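You operate a simulated robot arm through the tools that you are given. There is no shell and no other tool.

Carry out the task below with a simulated robot arm. There is one attempt and no reset: what you move stays moved.

JOB
Empty both tumblers into the black-plug basin and stand them in the wooden tray.

The check looks at the end state, three seconds after you hand in, the way a careful person would. Anything else that was tipped, shoved, dropped, spilled or broken makes it a failure.

ROBOT AND FRAMES
A 7-joint arm with a two-finger parallel gripper, fixed in place. Base frame: the origin is at the foot of the arm, x ahead of it, y to its left, z up. Units: cm, degrees, N and s.
Its first joint turns from -166.0 to 166.0 degrees. Payload 4.4 kg.
Tool frame: the origin (TCP) lies between the finger pads and is the grasp point; the fingertips stand 2.3 cm ahead of it; z points along the fingers, y is the line along which they close. The gripper opens to 9.4 cm. The fingers are 3.8 cm wide and 1 cm thick; the gripper's body (5.4 by 9.6 cm) begins 3.9 cm behind the TCP.
Orientation is told as [roll, pitch, yaw] about the base's x, y, z axes, in that order, counted from this pose: with the fingers straight down and closing along the base's y, the tool's x points along the base's -x, its y along +y and its z along -z.

CONTROLS
- The arm moves only by the tool send_rows. Its argument "targets" is a list of rows, each an object of numbers (a shift or turn left out is 0, a gripper value left out holds the last): "tx", "ty", "tz": the shift along the base's x, y, z in units of 200 mm (1.0 is 200 mm); "rx", "ry", "rz": the turn, a rotation vector about the base's x, y, z in units of 180 degrees (1.0 is 180 degrees); "jaw": the opening, from 0 (shut) to 1 (fully open). In form: [{"tx": .., "ty": .., "tz": .., "rx": .., "ry": .., "rz": .., "jaw": ..}, ...]. A call has 1 to 20 rows; each row is the pose to reach, as a shift and turn from the pose commanded when the call began. A call with a number of a shift or a turn outside -1 to 1 is refused whole. Rows are played at 5 a second. More than 5 cm and 8.6 degrees between two rows, or a gripper value outside its range, and nothing of the call is played. A pose out of reach is approached as far as the arm can. The call stops where the force on the tool passes 90 N (or 10 N more than at its start, if that is more) or the arm is blocked; 0.2 s more then pass. Each finger travels about 7.2 cm/s and halts on what it meets, pressing with about 40 N; the grip force reading is that of the motor and also rises with nothing between the fingers. The clock runs only during rows and for 0.2 s after the last one: add rows that repeat a pose to give the fingers time. The reply holds the time, the measured pose of the TCP, the force on the tool along the base axes, the opening and the grip force, in the units named above and with some noise, with the torque about the TCP (base axes, N m) and any sound that the robot's microphone picked up, and new pictures: "show" is both (left out), scene, wrist or none.
- Cameras (640 x 400 px; columns grow to the right, rows downward): "scene" is fixed at [40, -64.93, 152.44]; the picture's right is [-0.91, -0.41, 0.00], its down [-0.38, 0.85, -0.37] and it looks along [0.15, -0.34, -0.93] (base axes); focal length 357 px, centre (320, 200). "wrist" rides on the gripper at [8.6, 1.6, -7.5] in the tool frame; the picture's right is [-0.18, 0.98, 0.00], its down [-0.58, -0.11, -0.81] and it looks along [-0.79, -0.15, 0.59] (tool axes); focal length 243 px, centre (320, 200). There is no depth. A picture from a camera that has moved, and an enlarged one, comes with that camera's place and axes in the base frame and with its lens.
- inspect(camera, box): a new picture of the part [left, top, right, bottom] of that camera's present view, enlarged. The clock stands still meanwhile.
- finish_job(): hands the job in; it is judged then, once.

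Places have to be worked out from the pictures, the camera data and where the tool is seen. Open the gripper and draw the arm clear of the work before you hand the job in, unless the task says otherwise.

The tools are called after "Call:" as a command line: name --argument value ..., lists and objects as JSON in quotes. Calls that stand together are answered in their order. send_rows: Moves the arm, as the interface text tells. Its arguments: {"type":"object","properties":{"targets":{"type":"array"},"show":{"type":"string","enum":["both","scene","wrist","none"]}},"required":["targets"]} The other tools are called the same way: inspect (camera, box) takes an enlarged picture of a part of a camera's view; finish_job () hands the job in.

At the start:

```text
time: 0.0
tcp_pos: [31.01, -80.2, 116.63]
orientation: [-0.1, 0.0, -0.1]
ft_force: [1.2, -1.0, -0.3]
ft_torque: [0.0, 0.01, -0.04]
width: 9.39
gripper_force: 0.0
```

scene: 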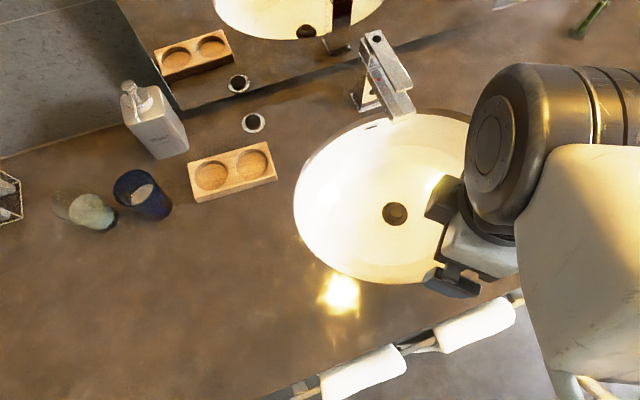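
wrist: 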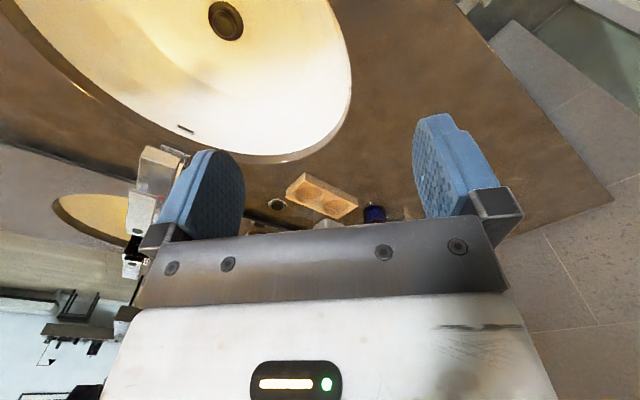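

The scene view shows a basin with a dark plug, a wooden two-well tray, a blue tumbler and a pale/clear tumbler on the left. I'll enlarge those regions before moving.

Call:
inspect --camera "scene" --box '[0, 60, 300, 260]'

Call:
inspect --camera "scene" --box '[20, 150, 200, 260]'

Call:
inspect --camera "scene" --box '[270, 0, 640, 320]'

Call:
inspect --camera "wrist" --box '[220, 140, 440, 260]'

```text
2.00 times, centred on (150, 160) of scene
camera zoom: at [40.0, -64.93, 152.44], right [-0.91, -0.41, 0.0], down [-0.38, 0.85, -0.37], along [0.15, -0.34, -0.93], focal length 715 px, centre (660, 280)
```

zoom: 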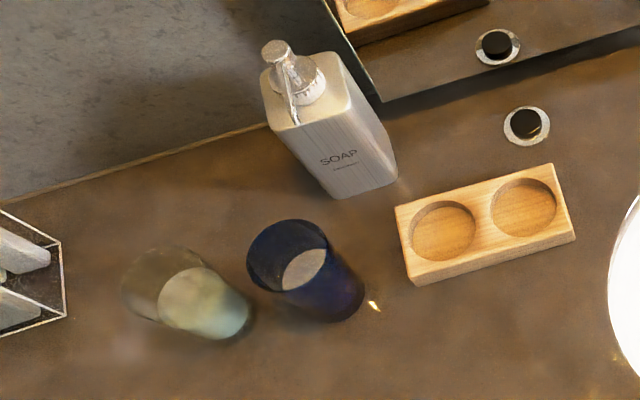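

```text
3.56 times, centred on (110, 205) of scene
camera zoom: at [40.0, -64.93, 152.44], right [-0.91, -0.41, 0.0], down [-0.38, 0.85, -0.37], along [0.15, -0.34, -0.93], focal length 1271 px, centre (1067, 182)
```

zoom: 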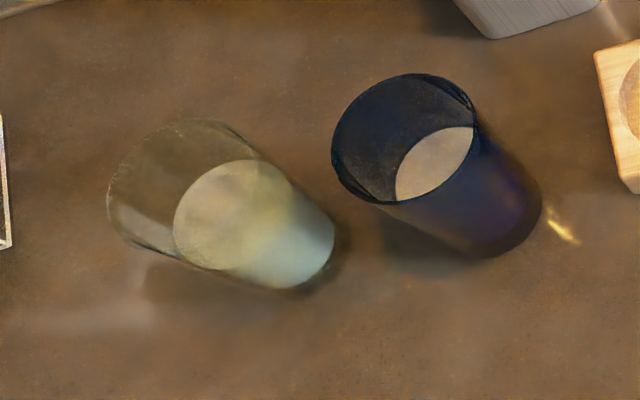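

```text
1.25 times, centred on (455, 160) of scene
camera zoom: at [40.0, -64.93, 152.44], right [-0.91, -0.41, 0.0], down [-0.38, 0.85, -0.37], along [0.15, -0.34, -0.93], focal length 447 px, centre (151, 250)
```

zoom: 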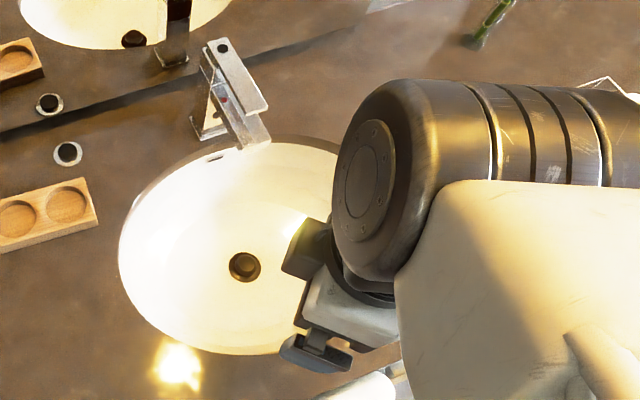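

```text
2.91 times, centred on (330, 200) of wrist
camera zoom: at [22.38, -78.57, 124.04], right [0.18, 0.98, 0.0], down [0.58, -0.11, 0.81], along [0.79, -0.15, -0.59], focal length 706 px, centre (291, 200)
```

zoom: 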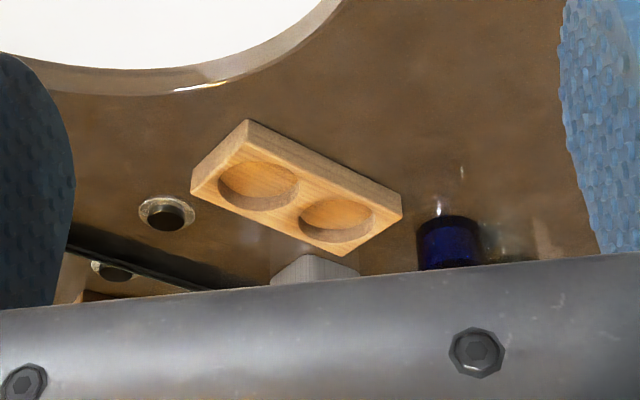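

The counter triangulates to about z = 88 cm, with the tumblers near (78, -74) and (87, -68) and the tray wells near (65, -89) and (71, -83). I'll check the drain plug closely and whether the arm is hiding another basin.

Call:
inspect --camera "wrist" --box '[0, 0, 400, 250]'

Call:
inspect --camera "scene" --box '[340, 160, 460, 260]'

Call:
inspect --camera "scene" --box '[200, 0, 400, 125]'

Call:
inspect --camera "scene" --box '[480, 0, 640, 100]'

Call:
inspect --camera "scene" --box '[240, 260, 560, 400]'

```text
1.60 times, centred on (200, 125) of wrist
camera zoom: at [22.38, -78.57, 124.04], right [0.18, 0.98, 0.0], down [0.58, -0.11, 0.81], along [0.79, -0.15, -0.59], focal length 388 px, centre (512, 320)
```

zoom: 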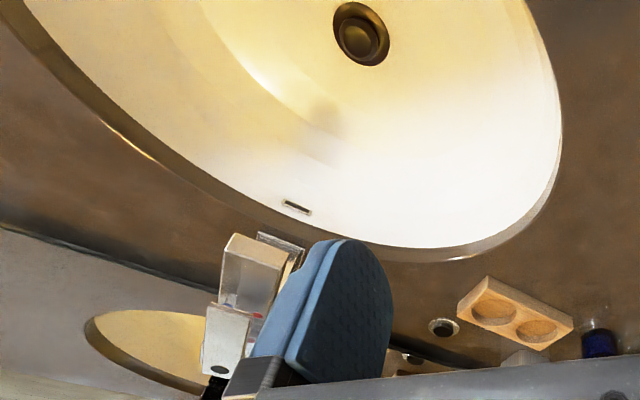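

```text
4.00 times, centred on (400, 210) of scene
camera zoom: at [40.0, -64.93, 152.44], right [-0.91, -0.41, 0.0], down [-0.38, 0.85, -0.37], along [0.15, -0.34, -0.93], focal length 1430 px, centre (0, 160)
```

zoom: 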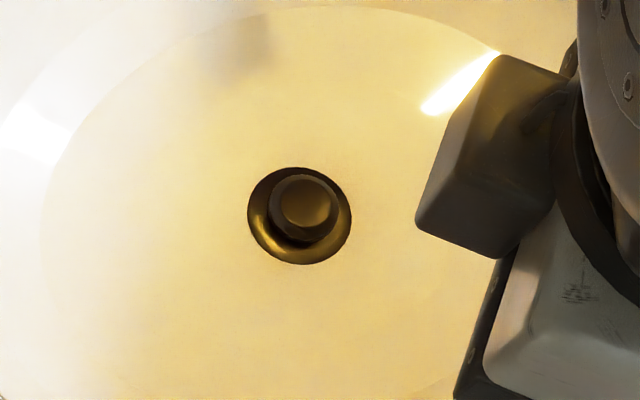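

```text
3.20 times, centred on (300, 62) of scene
camera zoom: at [40.0, -64.93, 152.44], right [-0.91, -0.41, 0.0], down [-0.38, 0.85, -0.37], along [0.15, -0.34, -0.93], focal length 1144 px, centre (384, 640)
```

zoom: 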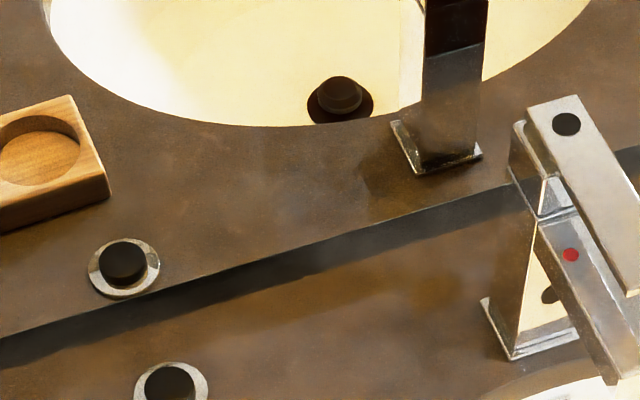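

```text
4.00 times, centred on (560, 50) of scene
camera zoom: at [40.0, -64.93, 152.44], right [-0.91, -0.41, 0.0], down [-0.38, 0.85, -0.37], along [0.15, -0.34, -0.93], focal length 1430 px, centre (-640, 800)
```

zoom: 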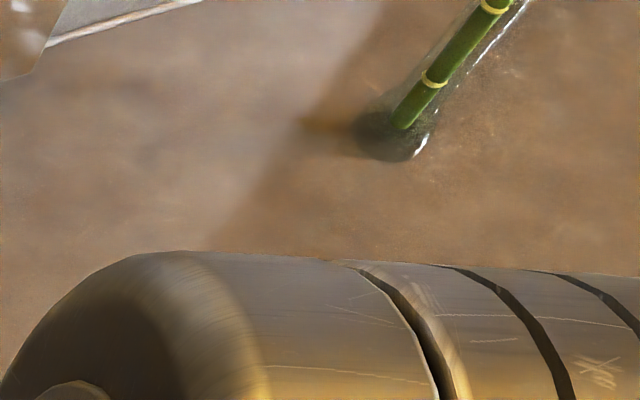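

```text
2.00 times, centred on (400, 330) of scene
camera zoom: at [40.0, -64.93, 152.44], right [-0.91, -0.41, 0.0], down [-0.38, 0.85, -0.37], along [0.15, -0.34, -0.93], focal length 715 px, centre (160, -60)
```

zoom: 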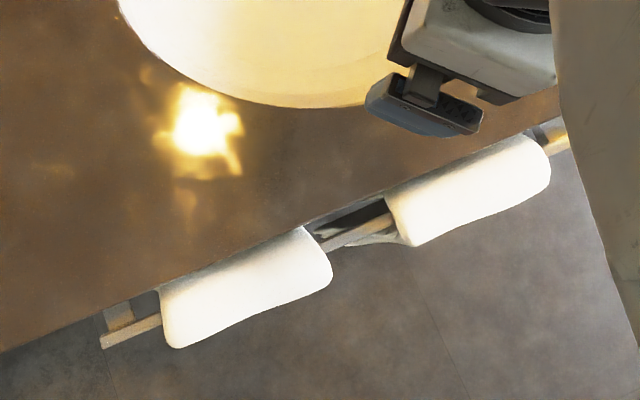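

The visible basin has a dark pop-up plug, but the arm may be hiding another basin. I'll swing the tool toward the counter's middle and yaw it partway, high above everything, to see the hidden part and test the wrist range.

Call:
send_rows --targets '[{"tx": 0.1, "ty": 0.08, "rz": 0.04}, {"tx": 0.2, "ty": 0.16, "rz": 0.08}, {"tx": 0.3, "ty": 0.24, "rz": 0.12}, {"tx": 0.4, "ty": 0.32, "rz": 0.16}, {"tx": 0.5, "ty": 0.4, "rz": 0.2}, {"tx": 0.6, "ty": 0.48, "rz": 0.24}, {"tx": 0.7, "ty": 0.56, "rz": 0.28}, {"tx": 0.8, "ty": 0.64, "rz": 0.32}, {"tx": 0.9, "ty": 0.72, "rz": 0.36}, {"tx": 1.0, "ty": 0.8, "rz": 0.4}, {"tx": 1.0, "ty": 0.8, "rz": 0.4}]'

```text
time: 2.4
tcp_pos: [51.23, -64.11, 116.52]
orientation: [0.0, -0.1, 72.1]
ft_force: [0.3, -0.6, 0.6]
ft_torque: [-0.03, 0.01, 0.02]
width: 9.39
gripper_force: 0.0
camera wrist: at [46.94, -71.93, 124.05], right [-0.88, 0.48, 0.0], down [0.28, 0.52, 0.81], along [0.39, 0.71, -0.59], focal length 243 px, centre (320, 200)
```

scene: 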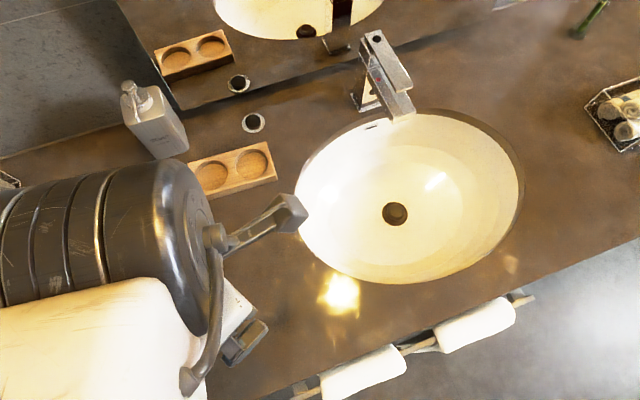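
wrist: 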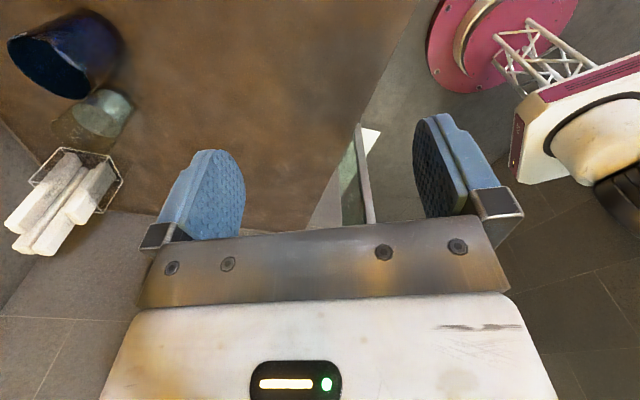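

Only one basin exists on this counter, so the dark-plug one is the target; the arm follows the yaw well. I'll finish the yaw to 135° so the wrist camera will be on the far or upper side when the tool tips forward.

Call:
send_rows --targets '[{"rz": 0.044}, {"rz": 0.088}, {"rz": 0.131}, {"rz": 0.175}, {"rz": 0.219}, {"rz": 0.263}, {"rz": 0.306}, {"rz": 0.35}, {"rz": 0.35}]'

```text
time: 4.4
tcp_pos: [51.82, -63.73, 117.07]
orientation: [0.5, 0.1, 120.6]
ft_force: [-0.2, 0.1, 1.1]
ft_torque: [0.01, 0.01, 0.04]
width: 9.39
gripper_force: 0.1
out of reach, approached as far as the arm can: row 7, 8, 9
camera wrist: at [54.91, -72.02, 124.56], right [-0.94, -0.34, 0.01], down [-0.2, 0.56, 0.8], along [-0.28, 0.75, -0.59], focal length 243 px, centre (320, 200)
```

scene: 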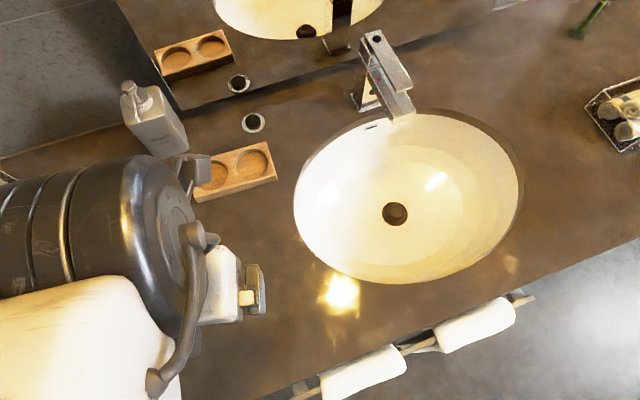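
wrist: 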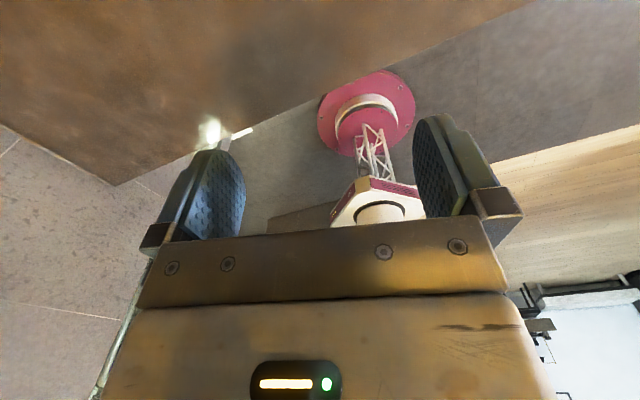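

The yaw stalls near 120°, so having the camera on the far side is at the wrist limit. I'll use the opposite orientation, camera toward the robot and mid-range, and yaw back now, checking how the commanded pose is counted.

Call:
send_rows --targets '[{"rz": -0.045}, {"rz": -0.09}, {"rz": -0.135}, {"rz": -0.18}, {"rz": -0.225}, {"rz": -0.27}, {"rz": -0.315}, {"rz": -0.36}, {"rz": -0.405}, {"rz": -0.45}, {"rz": -0.495}, {"rz": -0.54}, {"rz": -0.54}]' --show "none"

```text
time: 7.2
tcp_pos: [51.77, -63.81, 117.1]
orientation: [0.5, 0.1, 23.1]
ft_force: [0.2, -0.7, 0.2]
ft_torque: [-0.02, 0.01, -0.01]
width: 9.4
gripper_force: 0.1
```

The commanded pose resets to what was achieved, which is useful to know. Next I'll yaw to about -45° (camera toward the robot, closing line along the counter) and look.

Call:
send_rows --targets '[{"rz": -0.042}, {"rz": -0.084}, {"rz": -0.126}, {"rz": -0.168}, {"rz": -0.21}, {"rz": -0.252}, {"rz": -0.294}, {"rz": -0.336}, {"rz": -0.378}, {"rz": -0.378}]'

```text
time: 9.4
tcp_pos: [51.88, -63.77, 117.16]
orientation: [0.5, 0.1, -44.8]
ft_force: [-0.7, 0.0, 0.5]
ft_torque: [0.0, 0.01, 0.0]
width: 9.4
gripper_force: 0.1
camera wrist: at [46.81, -56.55, 124.65], right [0.82, 0.57, 0.01], down [0.33, -0.49, 0.8], along [0.46, -0.66, -0.59], focal length 243 px, centre (320, 200)
```

scene: 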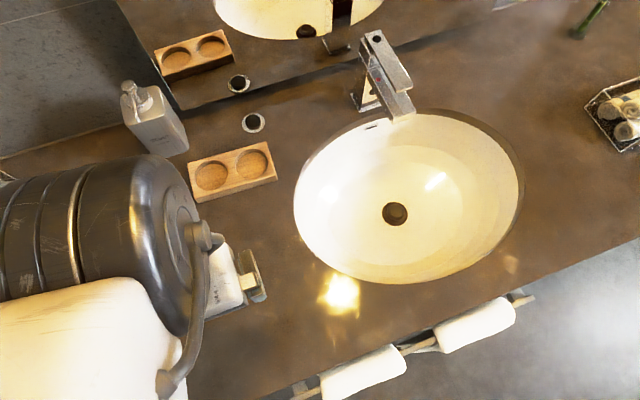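
wrist: 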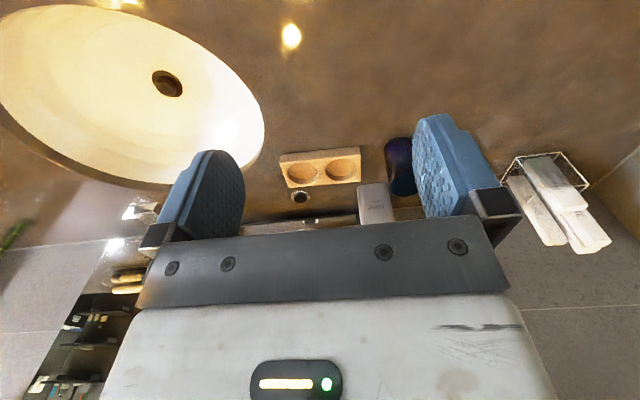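

I'll zoom in on the tray and tumblers from this second viewpoint to refine positions and sizes.

Call:
inspect --camera "wrist" --box '[260, 120, 440, 232]'

Call:
inspect --camera "scene" --box '[180, 130, 290, 210]'

Call:
inspect --camera "scene" --box '[0, 150, 300, 400]'

```text
3.56 times, centred on (350, 176) of wrist
camera zoom: at [46.81, -56.55, 124.65], right [0.82, 0.57, 0.01], down [0.33, -0.49, 0.8], along [0.46, -0.66, -0.59], focal length 863 px, centre (213, 285)
```

zoom: 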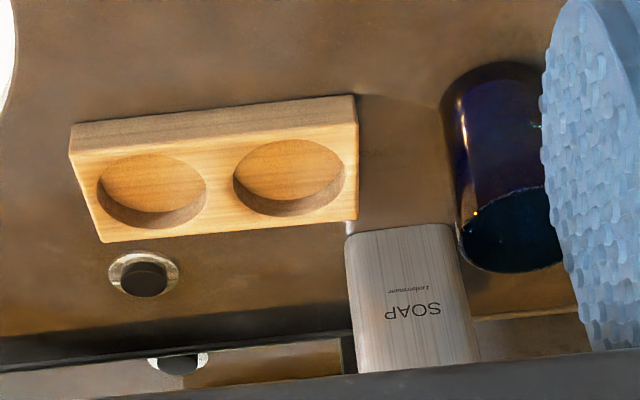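

```text
5.00 times, centred on (235, 170) of scene
camera zoom: at [40.0, -64.93, 152.44], right [-0.91, -0.41, 0.0], down [-0.38, 0.85, -0.37], along [0.15, -0.34, -0.93], focal length 1787 px, centre (745, 350)
```

zoom: 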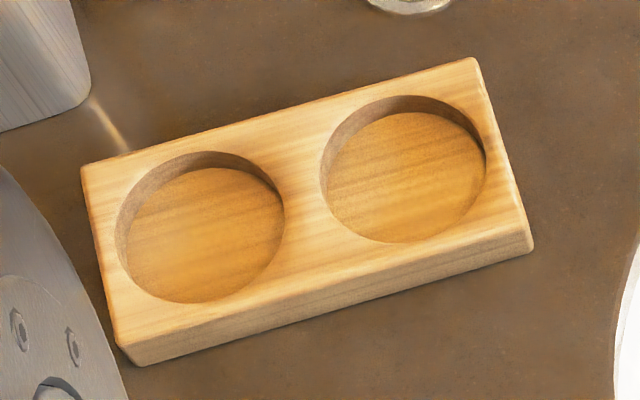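

```text
1.60 times, centred on (150, 275) of scene
camera zoom: at [40.0, -64.93, 152.44], right [-0.91, -0.41, 0.0], down [-0.38, 0.85, -0.37], along [0.15, -0.34, -0.93], focal length 572 px, centre (592, 80)
```

zoom: 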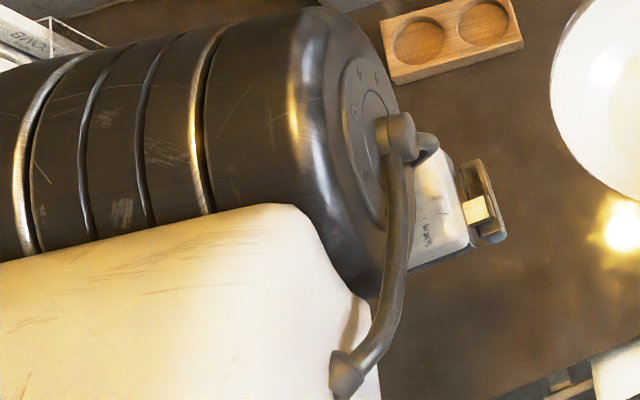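

Triangulation from both views gives tray wells at about (71.1, -83.7) and (65.1, -89.0), tray top z = 90.6, well Ø about 6.5 cm, and tumblers about 7 cm at the rim and 5.8 cm at the base. I'll tilt the tool 45° outward at height and shift toward the tumblers to test reach.

Call:
send_rows --targets '[{"tx": 0.08, "rx": -0.0177, "ry": -0.0177}, {"tx": 0.16, "rx": -0.0354, "ry": -0.0354}, {"tx": 0.24, "rx": -0.053, "ry": -0.053}, {"tx": 0.32, "rx": -0.0707, "ry": -0.0707}, {"tx": 0.4, "rx": -0.0884, "ry": -0.0884}, {"tx": 0.48, "rx": -0.106, "ry": -0.106}, {"tx": 0.56, "rx": -0.1237, "ry": -0.1237}, {"tx": 0.64, "rx": -0.1414, "ry": -0.1414}, {"tx": 0.72, "rx": -0.159, "ry": -0.159}, {"tx": 0.8, "rx": -0.1768, "ry": -0.1768}, {"tx": 0.8, "rx": -0.1768, "ry": -0.1768}]'

```text
time: 11.8
tcp_pos: [67.79, -63.67, 117.15]
orientation: [0.2, -45.0, -44.6]
ft_force: [-0.5, 0.1, 0.9]
ft_torque: [0.02, -0.03, -0.04]
width: 9.4
gripper_force: 0.1
camera wrist: at [60.82, -54.66, 116.35], right [0.78, 0.61, 0.13], down [-0.19, 0.03, 0.98], along [0.59, -0.79, 0.14], focal length 243 px, centre (320, 200)
```

scene: 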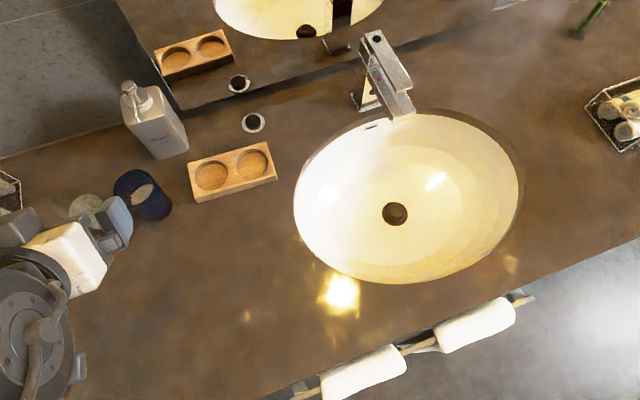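
wrist: 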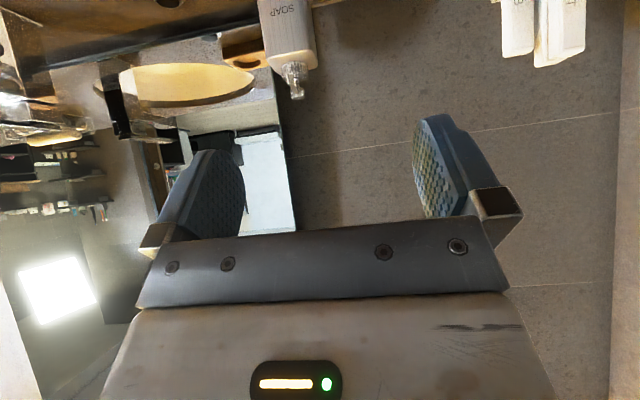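

The arm reaches this tilt fine. Before descending I'll get a tight zoom of the blue tumbler for exact geometry.

Call:
inspect --camera "scene" --box '[60, 150, 188, 230]'

Call:
inspect --camera "scene" --box '[0, 150, 200, 400]'

```text
5.00 times, centred on (124, 190) of scene
camera zoom: at [40.0, -64.93, 152.44], right [-0.91, -0.41, 0.0], down [-0.38, 0.85, -0.37], along [0.15, -0.34, -0.93], focal length 1787 px, centre (1300, 250)
```

zoom: 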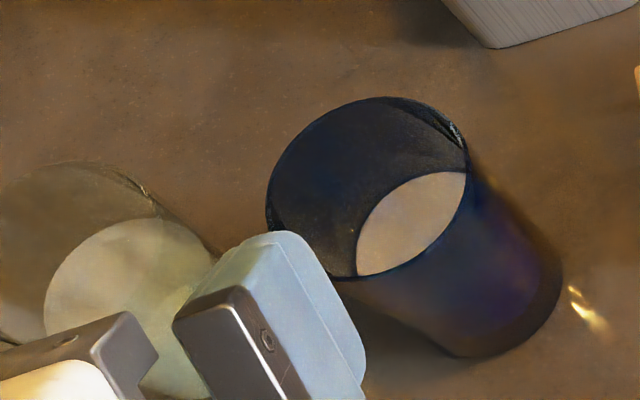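

```text
1.60 times, centred on (100, 275) of scene
camera zoom: at [40.0, -64.93, 152.44], right [-0.91, -0.41, 0.0], down [-0.38, 0.85, -0.37], along [0.15, -0.34, -0.93], focal length 572 px, centre (672, 80)
```

zoom: 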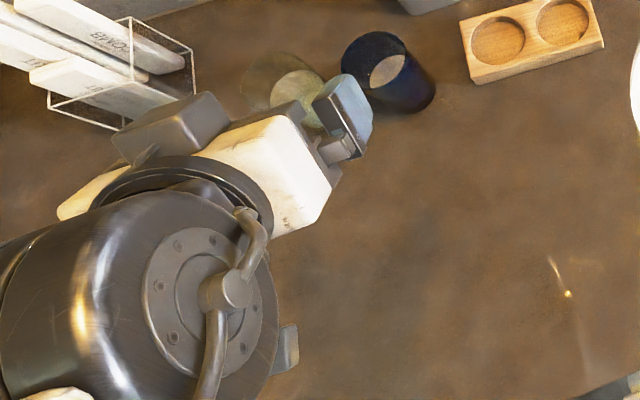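

The blue tumbler's base centre is (78.5, -74.35), its rim is at z ≈ 97, rim radius 3.5 and base radius 2.9. I'll move to a pre-grasp point 14 cm back along the tilted tool axis and check alignment.

Call:
send_rows --targets '[{"tx": 0.024, "ty": -0.0236, "tz": -0.105}, {"tx": 0.048, "ty": -0.047, "tz": -0.21}, {"tx": 0.072, "ty": -0.071, "tz": -0.315}, {"tx": 0.095, "ty": -0.094, "tz": -0.42}, {"tx": 0.119, "ty": -0.118, "tz": -0.523}, {"tx": 0.143, "ty": -0.1415, "tz": -0.6275}, {"tx": 0.143, "ty": -0.1415, "tz": -0.6275}]'

Call:
inspect --camera "scene" --box '[20, 150, 212, 270]'

```text
time: 13.4
tcp_pos: [70.56, -66.5, 104.56]
orientation: [0.2, -44.9, -44.6]
ft_force: [-0.2, -0.3, -0.3]
ft_torque: [-0.01, 0.02, -0.02]
width: 9.4
gripper_force: 0.0
camera wrist: at [63.64, -57.44, 103.67], right [0.78, 0.61, 0.13], down [-0.19, 0.03, 0.98], along [0.59, -0.79, 0.14], focal length 243 px, centre (320, 200)
```

scene: 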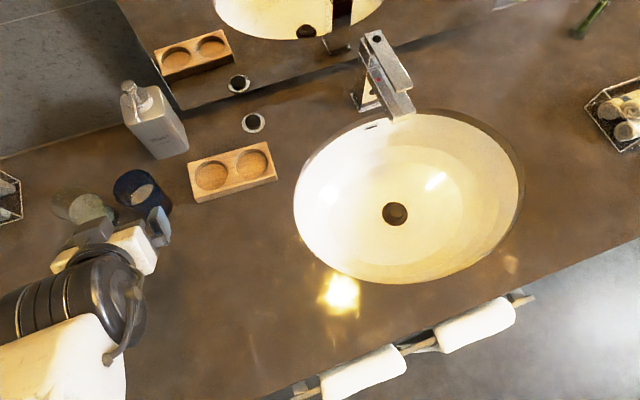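
wrist: 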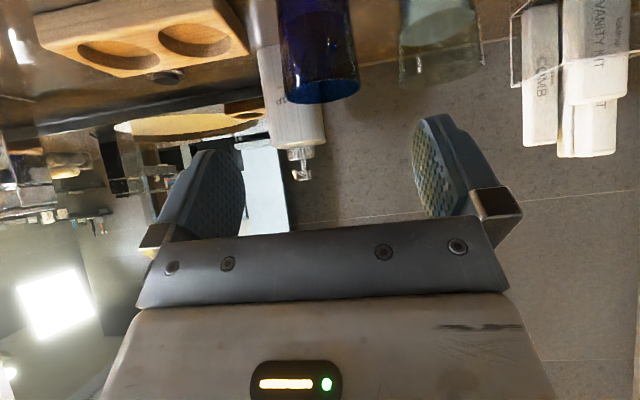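

```text
3.33 times, centred on (116, 210) of scene
camera zoom: at [40.0, -64.93, 152.44], right [-0.91, -0.41, 0.0], down [-0.38, 0.85, -0.37], along [0.15, -0.34, -0.93], focal length 1191 px, centre (1000, 167)
```

zoom: 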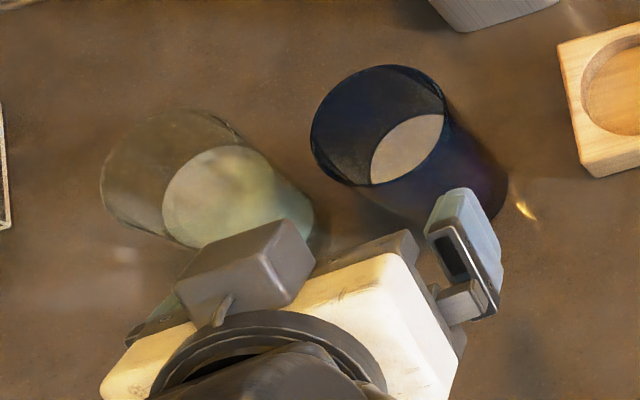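

The wrist camera now sees both tumblers side-on (inverted image), and the predicted blue rim position matches. I'll zoom there to fine-tune.

Call:
inspect --camera "wrist" --box '[250, 0, 500, 130]'

```text
2.56 times, centred on (375, 65) of wrist
camera zoom: at [63.64, -57.44, 103.67], right [0.78, 0.61, 0.13], down [-0.19, 0.03, 0.98], along [0.59, -0.79, 0.14], focal length 621 px, centre (179, 546)
```

zoom: 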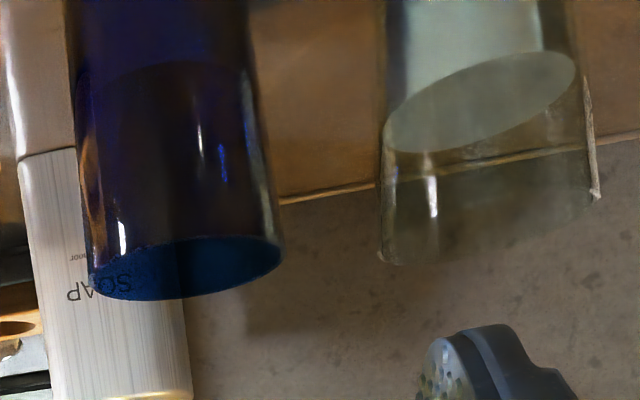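

The blue rim measures Ø ≈ 6.9 cm at z ≈ 97.3, centred laterally on my tool line within 0.3 cm, with liquid about 3.5 cm deep. I'll advance about 70% along the tool axis with the jaws open, then check clearances.

Call:
send_rows --targets '[{"tx": 0.035, "ty": -0.035, "tz": -0.048}, {"tx": 0.07, "ty": -0.07, "tz": -0.096}, {"tx": 0.105, "ty": -0.105, "tz": -0.143}, {"tx": 0.14, "ty": -0.14, "tz": -0.191}, {"tx": 0.175, "ty": -0.175, "tz": -0.239}, {"tx": 0.21, "ty": -0.21, "tz": -0.287}, {"tx": 0.21, "ty": -0.21, "tz": -0.287}]'

Call:
inspect --camera "scene" --box '[40, 150, 200, 250]'

Call:
inspect --camera "wrist" --box '[150, 0, 550, 250]'

```text
time: 15.0
tcp_pos: [74.78, -70.82, 98.69]
orientation: [0.2, -44.9, -44.6]
ft_force: [0.7, 0.2, 0.8]
ft_torque: [0.0, 0.03, -0.05]
width: 9.4
gripper_force: 0.0
camera wrist: at [67.82, -61.71, 97.96], right [0.78, 0.61, 0.13], down [-0.19, 0.03, 0.98], along [0.59, -0.79, 0.14], focal length 243 px, centre (320, 200)
```

scene: 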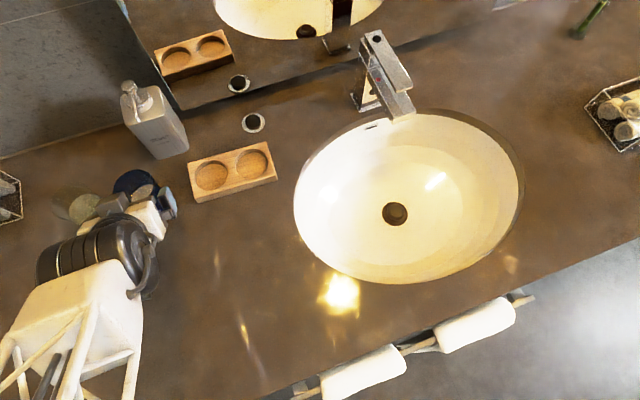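
wrist: 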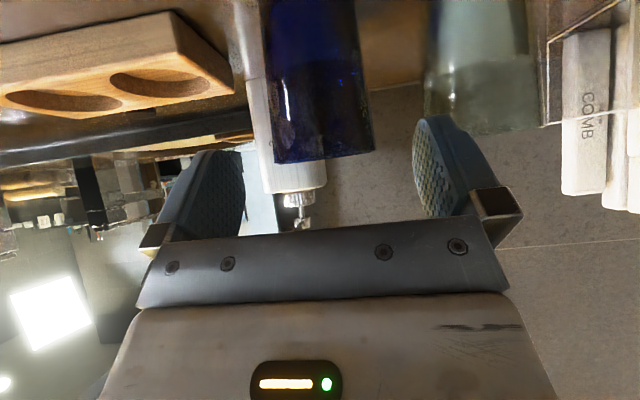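

```text
4.00 times, centred on (120, 200) of scene
camera zoom: at [40.0, -64.93, 152.44], right [-0.91, -0.41, 0.0], down [-0.38, 0.85, -0.37], along [0.15, -0.34, -0.93], focal length 1430 px, centre (1120, 200)
```

zoom: 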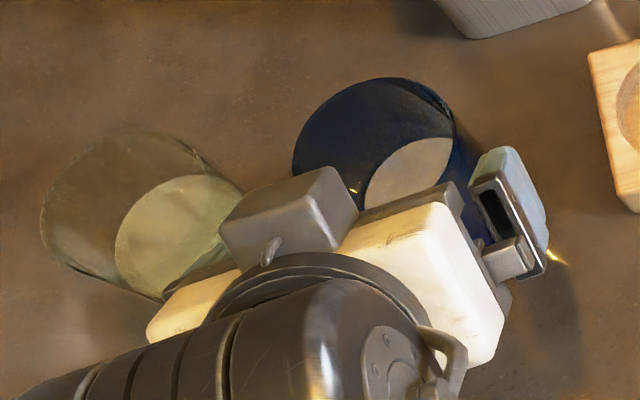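

```text
1.60 times, centred on (350, 125) of wrist
camera zoom: at [67.82, -61.71, 97.96], right [0.78, 0.61, 0.13], down [-0.19, 0.03, 0.98], along [0.59, -0.79, 0.14], focal length 388 px, centre (272, 320)
```

zoom: 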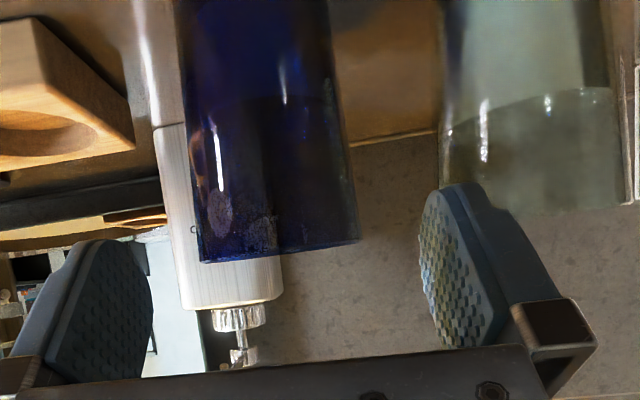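

Alignment looks good: the rim is at z ≈ 97.4, centred between the fingers, with the palm clear. I'll make the final advance to the grasp height with the jaws still open.

Call:
send_rows --targets '[{"tx": 0.0335, "ty": -0.0344, "tz": -0.046}, {"tx": 0.067, "ty": -0.0688, "tz": -0.092}, {"tx": 0.1, "ty": -0.103, "tz": -0.138}, {"tx": 0.134, "ty": -0.1375, "tz": -0.1845}, {"tx": 0.134, "ty": -0.1375, "tz": -0.1845}]'

Call:
inspect --camera "scene" --box '[40, 150, 200, 250]'

Call:
inspect --camera "wrist" --box '[150, 0, 550, 250]'

```text
time: 16.2
tcp_pos: [77.66, -73.48, 95.23]
orientation: [0.2, -44.8, -44.5]
ft_force: [0.1, 0.3, 0.1]
ft_torque: [0.0, 0.0, 0.02]
width: 9.43
gripper_force: 0.0
camera wrist: at [70.63, -64.44, 94.35], right [0.78, 0.61, 0.13], down [-0.19, 0.03, 0.98], along [0.59, -0.79, 0.14], focal length 243 px, centre (320, 200)
```

scene: 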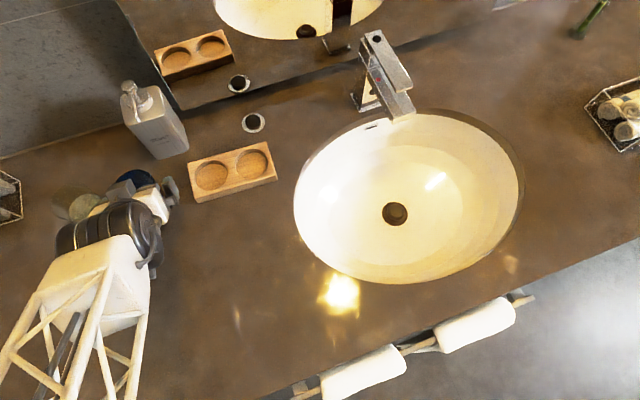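
wrist: 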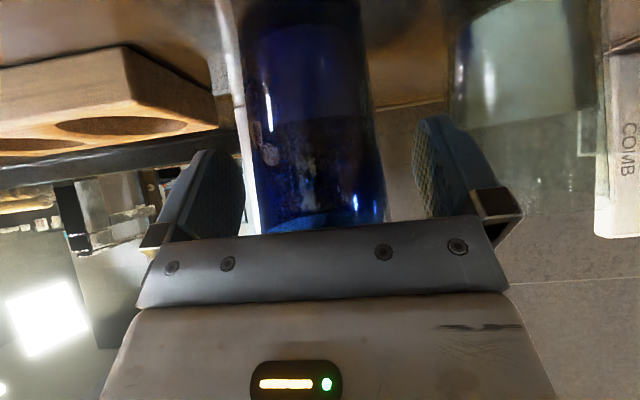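

```text
4.00 times, centred on (120, 200) of scene
camera zoom: at [40.0, -64.93, 152.44], right [-0.91, -0.41, 0.0], down [-0.38, 0.85, -0.37], along [0.15, -0.34, -0.93], focal length 1430 px, centre (1120, 200)
```

zoom: 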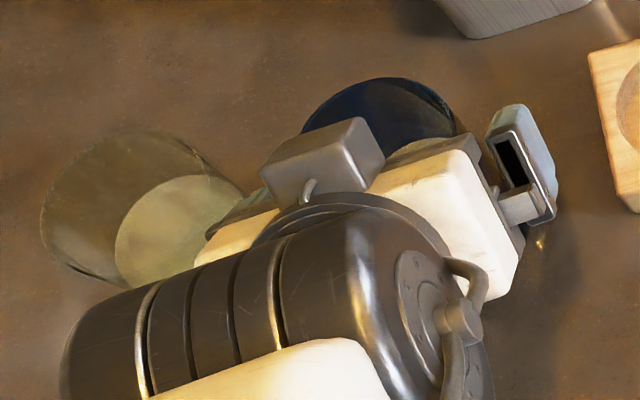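

```text
1.60 times, centred on (350, 125) of wrist
camera zoom: at [70.63, -64.44, 94.35], right [0.78, 0.61, 0.13], down [-0.19, 0.03, 0.98], along [0.59, -0.79, 0.14], focal length 388 px, centre (272, 320)
```

zoom: 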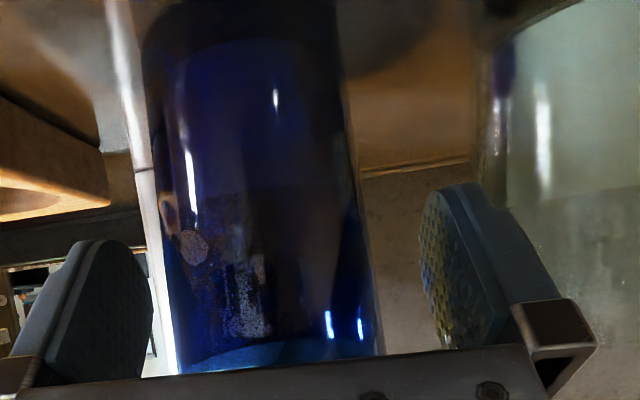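

The tumbler sits about 0.35 cm toward the basin side of centre between the fingers. I'll nudge the tool by that amount and close the jaws gently in steps.

Call:
send_rows --targets '[{"tx": -0.0125, "ty": -0.0125, "tz": -0.008, "jaw": 1.0}, {"tx": -0.0125, "ty": -0.0125, "tz": -0.008, "jaw": 0.94}, {"tx": -0.0125, "ty": -0.0125, "tz": -0.008, "jaw": 0.88}, {"tx": -0.0125, "ty": -0.0125, "tz": -0.008, "jaw": 0.83}, {"tx": -0.0125, "ty": -0.0125, "tz": -0.008, "jaw": 0.79}, {"tx": -0.0125, "ty": -0.0125, "tz": -0.008, "jaw": 0.76}, {"tx": -0.0125, "ty": -0.0125, "tz": -0.008, "jaw": 0.73}, {"tx": -0.0125, "ty": -0.0125, "tz": -0.008, "jaw": 0.7}, {"tx": -0.0125, "ty": -0.0125, "tz": -0.008, "jaw": 0.66}, {"tx": -0.0125, "ty": -0.0125, "tz": -0.008, "jaw": 0.6}, {"tx": -0.0125, "ty": -0.0125, "tz": -0.008, "jaw": 0.55}, {"tx": -0.0125, "ty": -0.0125, "tz": -0.008, "jaw": 0.5}, {"tx": -0.0125, "ty": -0.0125, "tz": -0.008, "jaw": 0.5}]'

```text
time: 19.0
tcp_pos: [77.36, -73.79, 95.02]
orientation: [0.2, -44.9, -44.5]
ft_force: [0.1, 0.5, 0.3]
ft_torque: [0.01, 0.04, 0.0]
width: 6.58
gripper_force: 40.2
camera wrist: at [70.37, -64.68, 94.16], right [0.78, 0.61, 0.13], down [-0.19, 0.03, 0.98], along [0.59, -0.79, 0.14], focal length 243 px, centre (320, 200)
```

scene: 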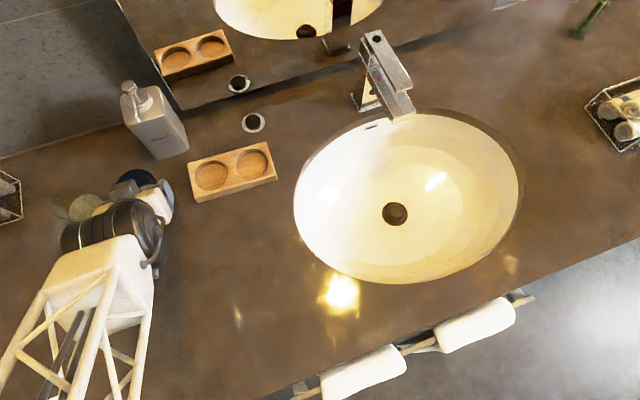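
wrist: 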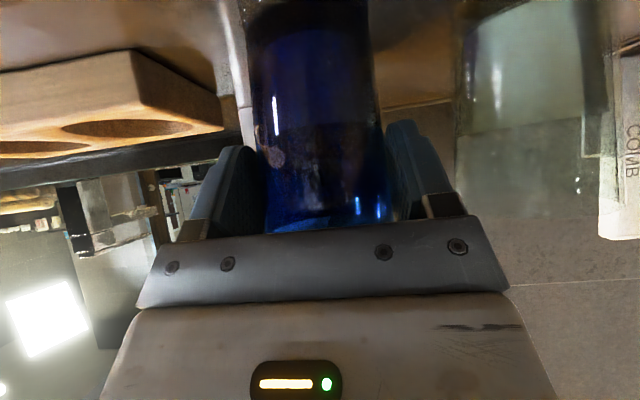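

Gripped at width 6.58 cm with 40 N. I'll lift 3 cm slowly and check the weight and that the tumbler stays upright.

Call:
send_rows --targets '[{"tz": 0.02}, {"tz": 0.05}, {"tz": 0.08}, {"tz": 0.115}, {"tz": 0.15}, {"tz": 0.15}]'

Call:
inspect --camera "scene" --box '[40, 140, 200, 240]'

Call:
inspect --camera "wrist" --box '[150, 0, 550, 250]'

```text
time: 20.4
tcp_pos: [77.36, -73.81, 98.07]
orientation: [0.2, -45.0, -44.5]
ft_force: [1.0, 1.2, -1.9]
ft_torque: [0.02, 0.0, 0.0]
width: 6.56
gripper_force: 39.8
camera wrist: at [70.32, -64.6, 97.21], right [0.78, 0.61, 0.13], down [-0.19, 0.03, 0.98], along [0.59, -0.79, 0.14], focal length 243 px, centre (320, 200)
```

scene: 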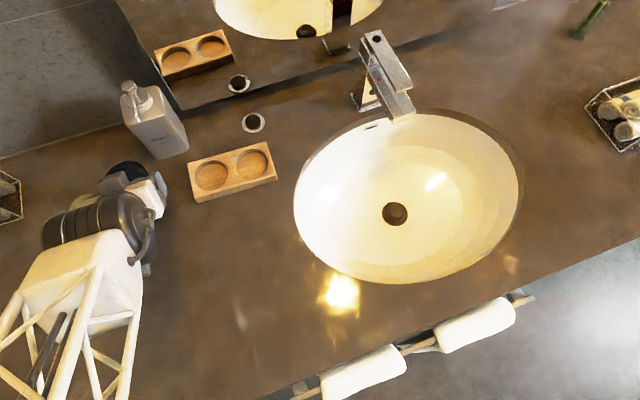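
wrist: 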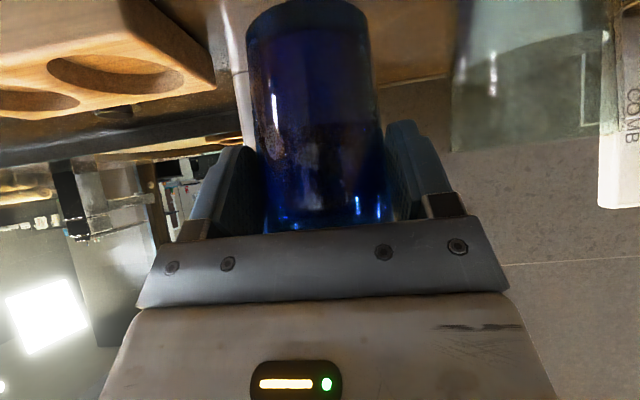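

```text
4.00 times, centred on (120, 190) of scene
camera zoom: at [40.0, -64.93, 152.44], right [-0.91, -0.41, 0.0], down [-0.38, 0.85, -0.37], along [0.15, -0.34, -0.93], focal length 1430 px, centre (1120, 240)
```

zoom: 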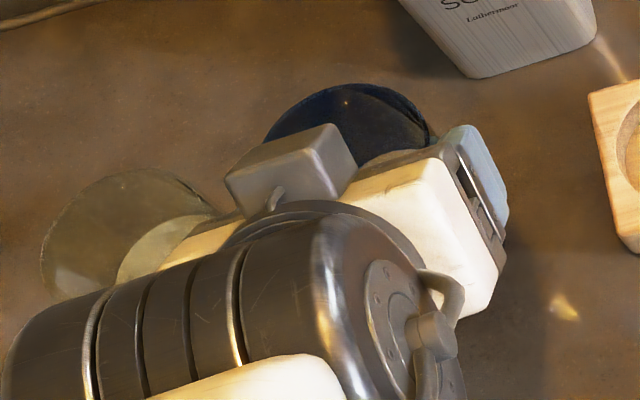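

```text
1.60 times, centred on (350, 125) of wrist
camera zoom: at [70.32, -64.6, 97.21], right [0.78, 0.61, 0.13], down [-0.19, 0.03, 0.98], along [0.59, -0.79, 0.14], focal length 388 px, centre (272, 320)
```

zoom: 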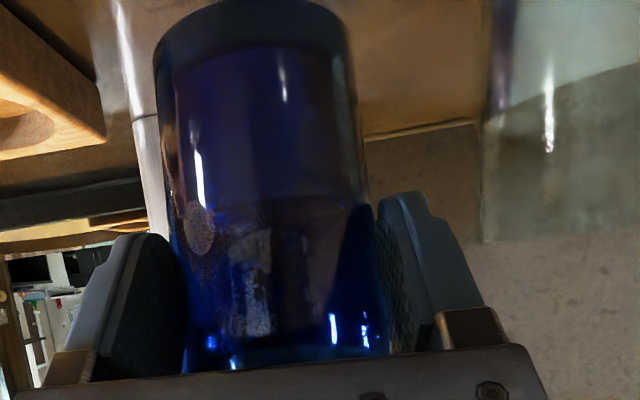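

The tumbler came up cleanly (about 0.25 kg, upright). I'll raise it to z ≈ 112 before swinging toward the basin.

Call:
send_rows --targets '[{"tz": 0.04}, {"tz": 0.12}, {"tz": 0.22}, {"tz": 0.32}, {"tz": 0.42}, {"tz": 0.52}, {"tz": 0.61}, {"tz": 0.67}, {"tz": 0.7}, {"tz": 0.7}]'

```text
time: 22.6
tcp_pos: [77.38, -73.58, 111.96]
orientation: [0.2, -44.9, -44.6]
ft_force: [0.8, 0.1, -2.6]
ft_torque: [0.03, 0.01, -0.01]
width: 6.61
gripper_force: 39.8
camera wrist: at [70.34, -64.61, 111.18], right [0.78, 0.61, 0.13], down [-0.19, 0.03, 0.98], along [0.59, -0.79, 0.14], focal length 243 px, centre (320, 200)
```

scene: 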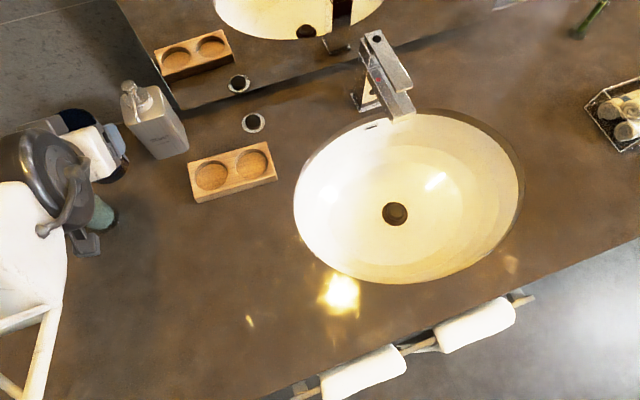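
wrist: 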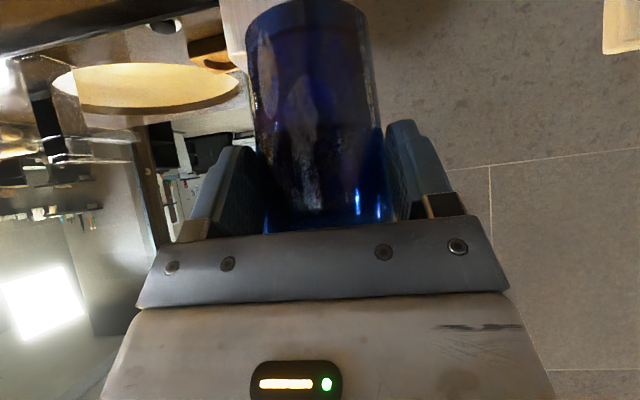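

I'll swing toward the basin at constant height in gentle rows, yawing to stay radial. This is the first half.

Call:
send_rows --targets '[{"tx": -0.03, "ty": -0.012, "rz": -0.002}, {"tx": -0.09, "ty": -0.036, "rz": -0.006}, {"tx": -0.17, "ty": -0.068, "rz": -0.011}, {"tx": -0.26, "ty": -0.104, "rz": -0.017}, {"tx": -0.35, "ty": -0.14, "rz": -0.023}, {"tx": -0.44, "ty": -0.176, "rz": -0.029}, {"tx": -0.53, "ty": -0.212, "rz": -0.035}, {"tx": -0.62, "ty": -0.248, "rz": -0.041}, {"tx": -0.71, "ty": -0.284, "rz": -0.047}, {"tx": -0.8, "ty": -0.32, "rz": -0.053}, {"tx": -0.88, "ty": -0.352, "rz": -0.059}, {"tx": -0.94, "ty": -0.376, "rz": -0.063}, {"tx": -0.98, "ty": -0.392, "rz": -0.0655}, {"tx": -1.0, "ty": -0.4, "rz": -0.0667}, {"tx": -1.0, "ty": -0.4, "rz": -0.0667}]' --show "scene"

```text
time: 25.8
tcp_pos: [57.45, -81.75, 111.97]
orientation: [0.2, -44.8, -56.6]
ft_force: [0.4, 1.1, -2.5]
ft_torque: [0.01, 0.04, -0.01]
width: 6.56
gripper_force: 39.8
```

scene: 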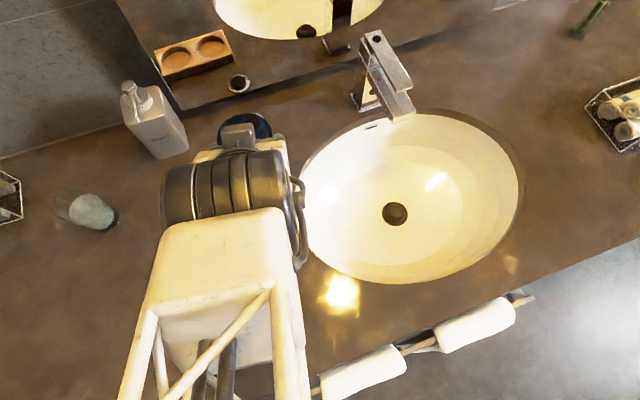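

The pale tumbler is now unobstructed. I'll zoom on it and on the faucet before continuing.

Call:
inspect --camera "scene" --box '[40, 160, 152, 250]'

Call:
inspect --camera "scene" --box '[330, 20, 458, 120]'

Call:
inspect --camera "wrist" --box '[0, 0, 640, 400]'

```text
4.44 times, centred on (96, 205) of scene
camera zoom: at [40.0, -64.93, 152.44], right [-0.91, -0.41, 0.0], down [-0.38, 0.85, -0.37], along [0.15, -0.34, -0.93], focal length 1589 px, centre (1316, 178)
```

zoom: 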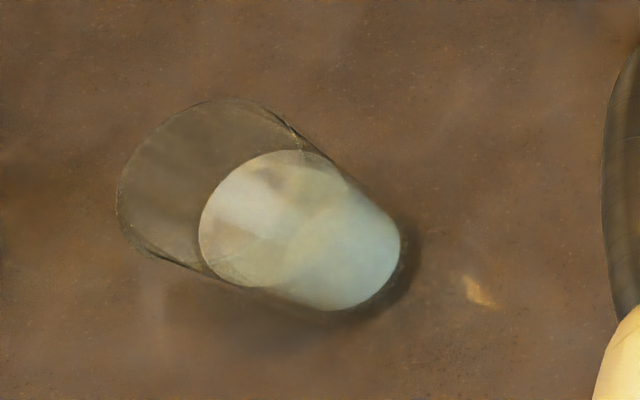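

```text
4.00 times, centred on (394, 70) of scene
camera zoom: at [40.0, -64.93, 152.44], right [-0.91, -0.41, 0.0], down [-0.38, 0.85, -0.37], along [0.15, -0.34, -0.93], focal length 1430 px, centre (24, 720)
```

zoom: 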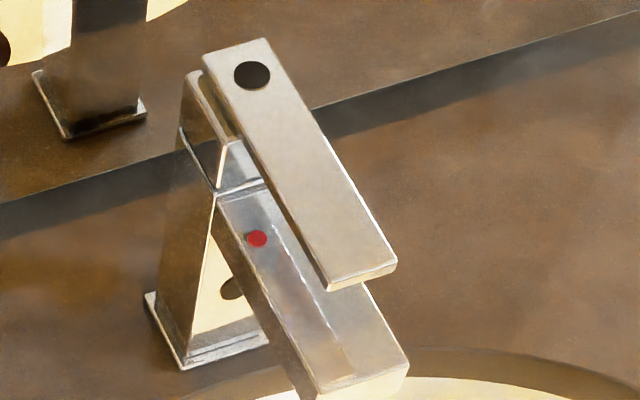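

```text
1.00 times, centred on (320, 200) of wrist (not enlarged: the box is as wide or as high as the picture)
camera zoom: at [52.4, -71.41, 111.16], right [0.89, 0.43, 0.13], down [-0.18, 0.07, 0.98], along [0.42, -0.9, 0.14], focal length 243 px, centre (320, 200)
```

zoom: 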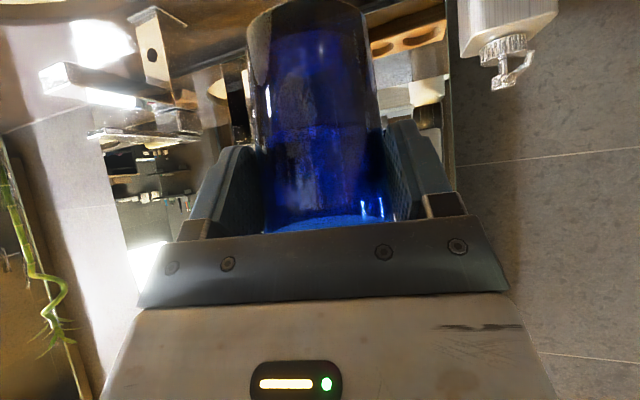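

The pale tumbler is still undisturbed, and the faucet spout tip is near (41, -104, 101). I'll continue to a pour station left of the basin centre at about (37.4, -92.2, 106), well clear of the spout.

Call:
send_rows --targets '[{"tx": -0.03, "ty": -0.016, "tz": -0.009, "rz": -0.002}, {"tx": -0.09, "ty": -0.047, "tz": -0.027, "rz": -0.006}, {"tx": -0.17, "ty": -0.088, "tz": -0.051, "rz": -0.011}, {"tx": -0.26, "ty": -0.135, "tz": -0.078, "rz": -0.017}, {"tx": -0.35, "ty": -0.182, "tz": -0.105, "rz": -0.023}, {"tx": -0.44, "ty": -0.229, "tz": -0.132, "rz": -0.029}, {"tx": -0.53, "ty": -0.276, "tz": -0.159, "rz": -0.035}, {"tx": -0.62, "ty": -0.322, "tz": -0.186, "rz": -0.041}, {"tx": -0.71, "ty": -0.369, "tz": -0.213, "rz": -0.047}, {"tx": -0.8, "ty": -0.416, "tz": -0.24, "rz": -0.053}, {"tx": -0.88, "ty": -0.458, "tz": -0.264, "rz": -0.059}, {"tx": -0.94, "ty": -0.489, "tz": -0.282, "rz": -0.063}, {"tx": -0.98, "ty": -0.51, "tz": -0.294, "rz": -0.0655}, {"tx": -1.0, "ty": -0.52, "tz": -0.3, "rz": -0.0667}, {"tx": -1.0, "ty": -0.52, "tz": -0.3, "rz": -0.0667}]'

```text
time: 29.0
tcp_pos: [37.47, -92.2, 106.05]
orientation: [0.2, -44.8, -68.5]
ft_force: [-0.1, 1.0, -2.6]
ft_torque: [0.03, 0.0, 0.01]
width: 6.59
gripper_force: 39.9
camera wrist: at [34.73, -81.07, 105.12], right [0.96, 0.24, 0.13], down [-0.16, 0.11, 0.98], along [0.22, -0.97, 0.14], focal length 243 px, centre (320, 200)
```

scene: 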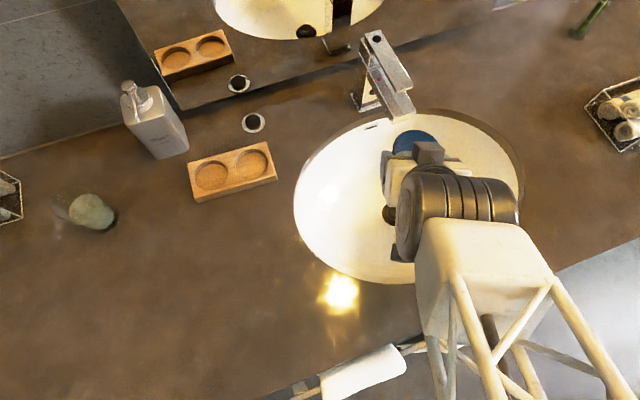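
wrist: 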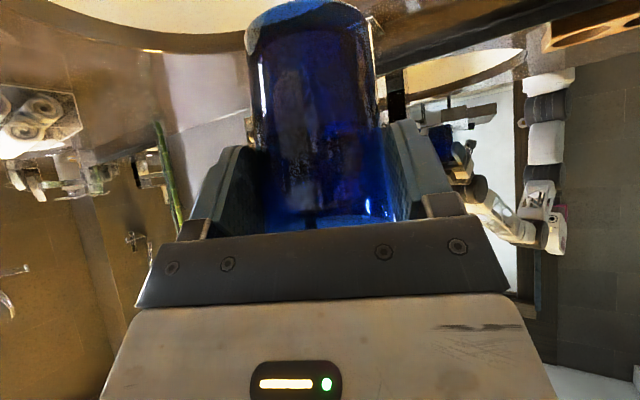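

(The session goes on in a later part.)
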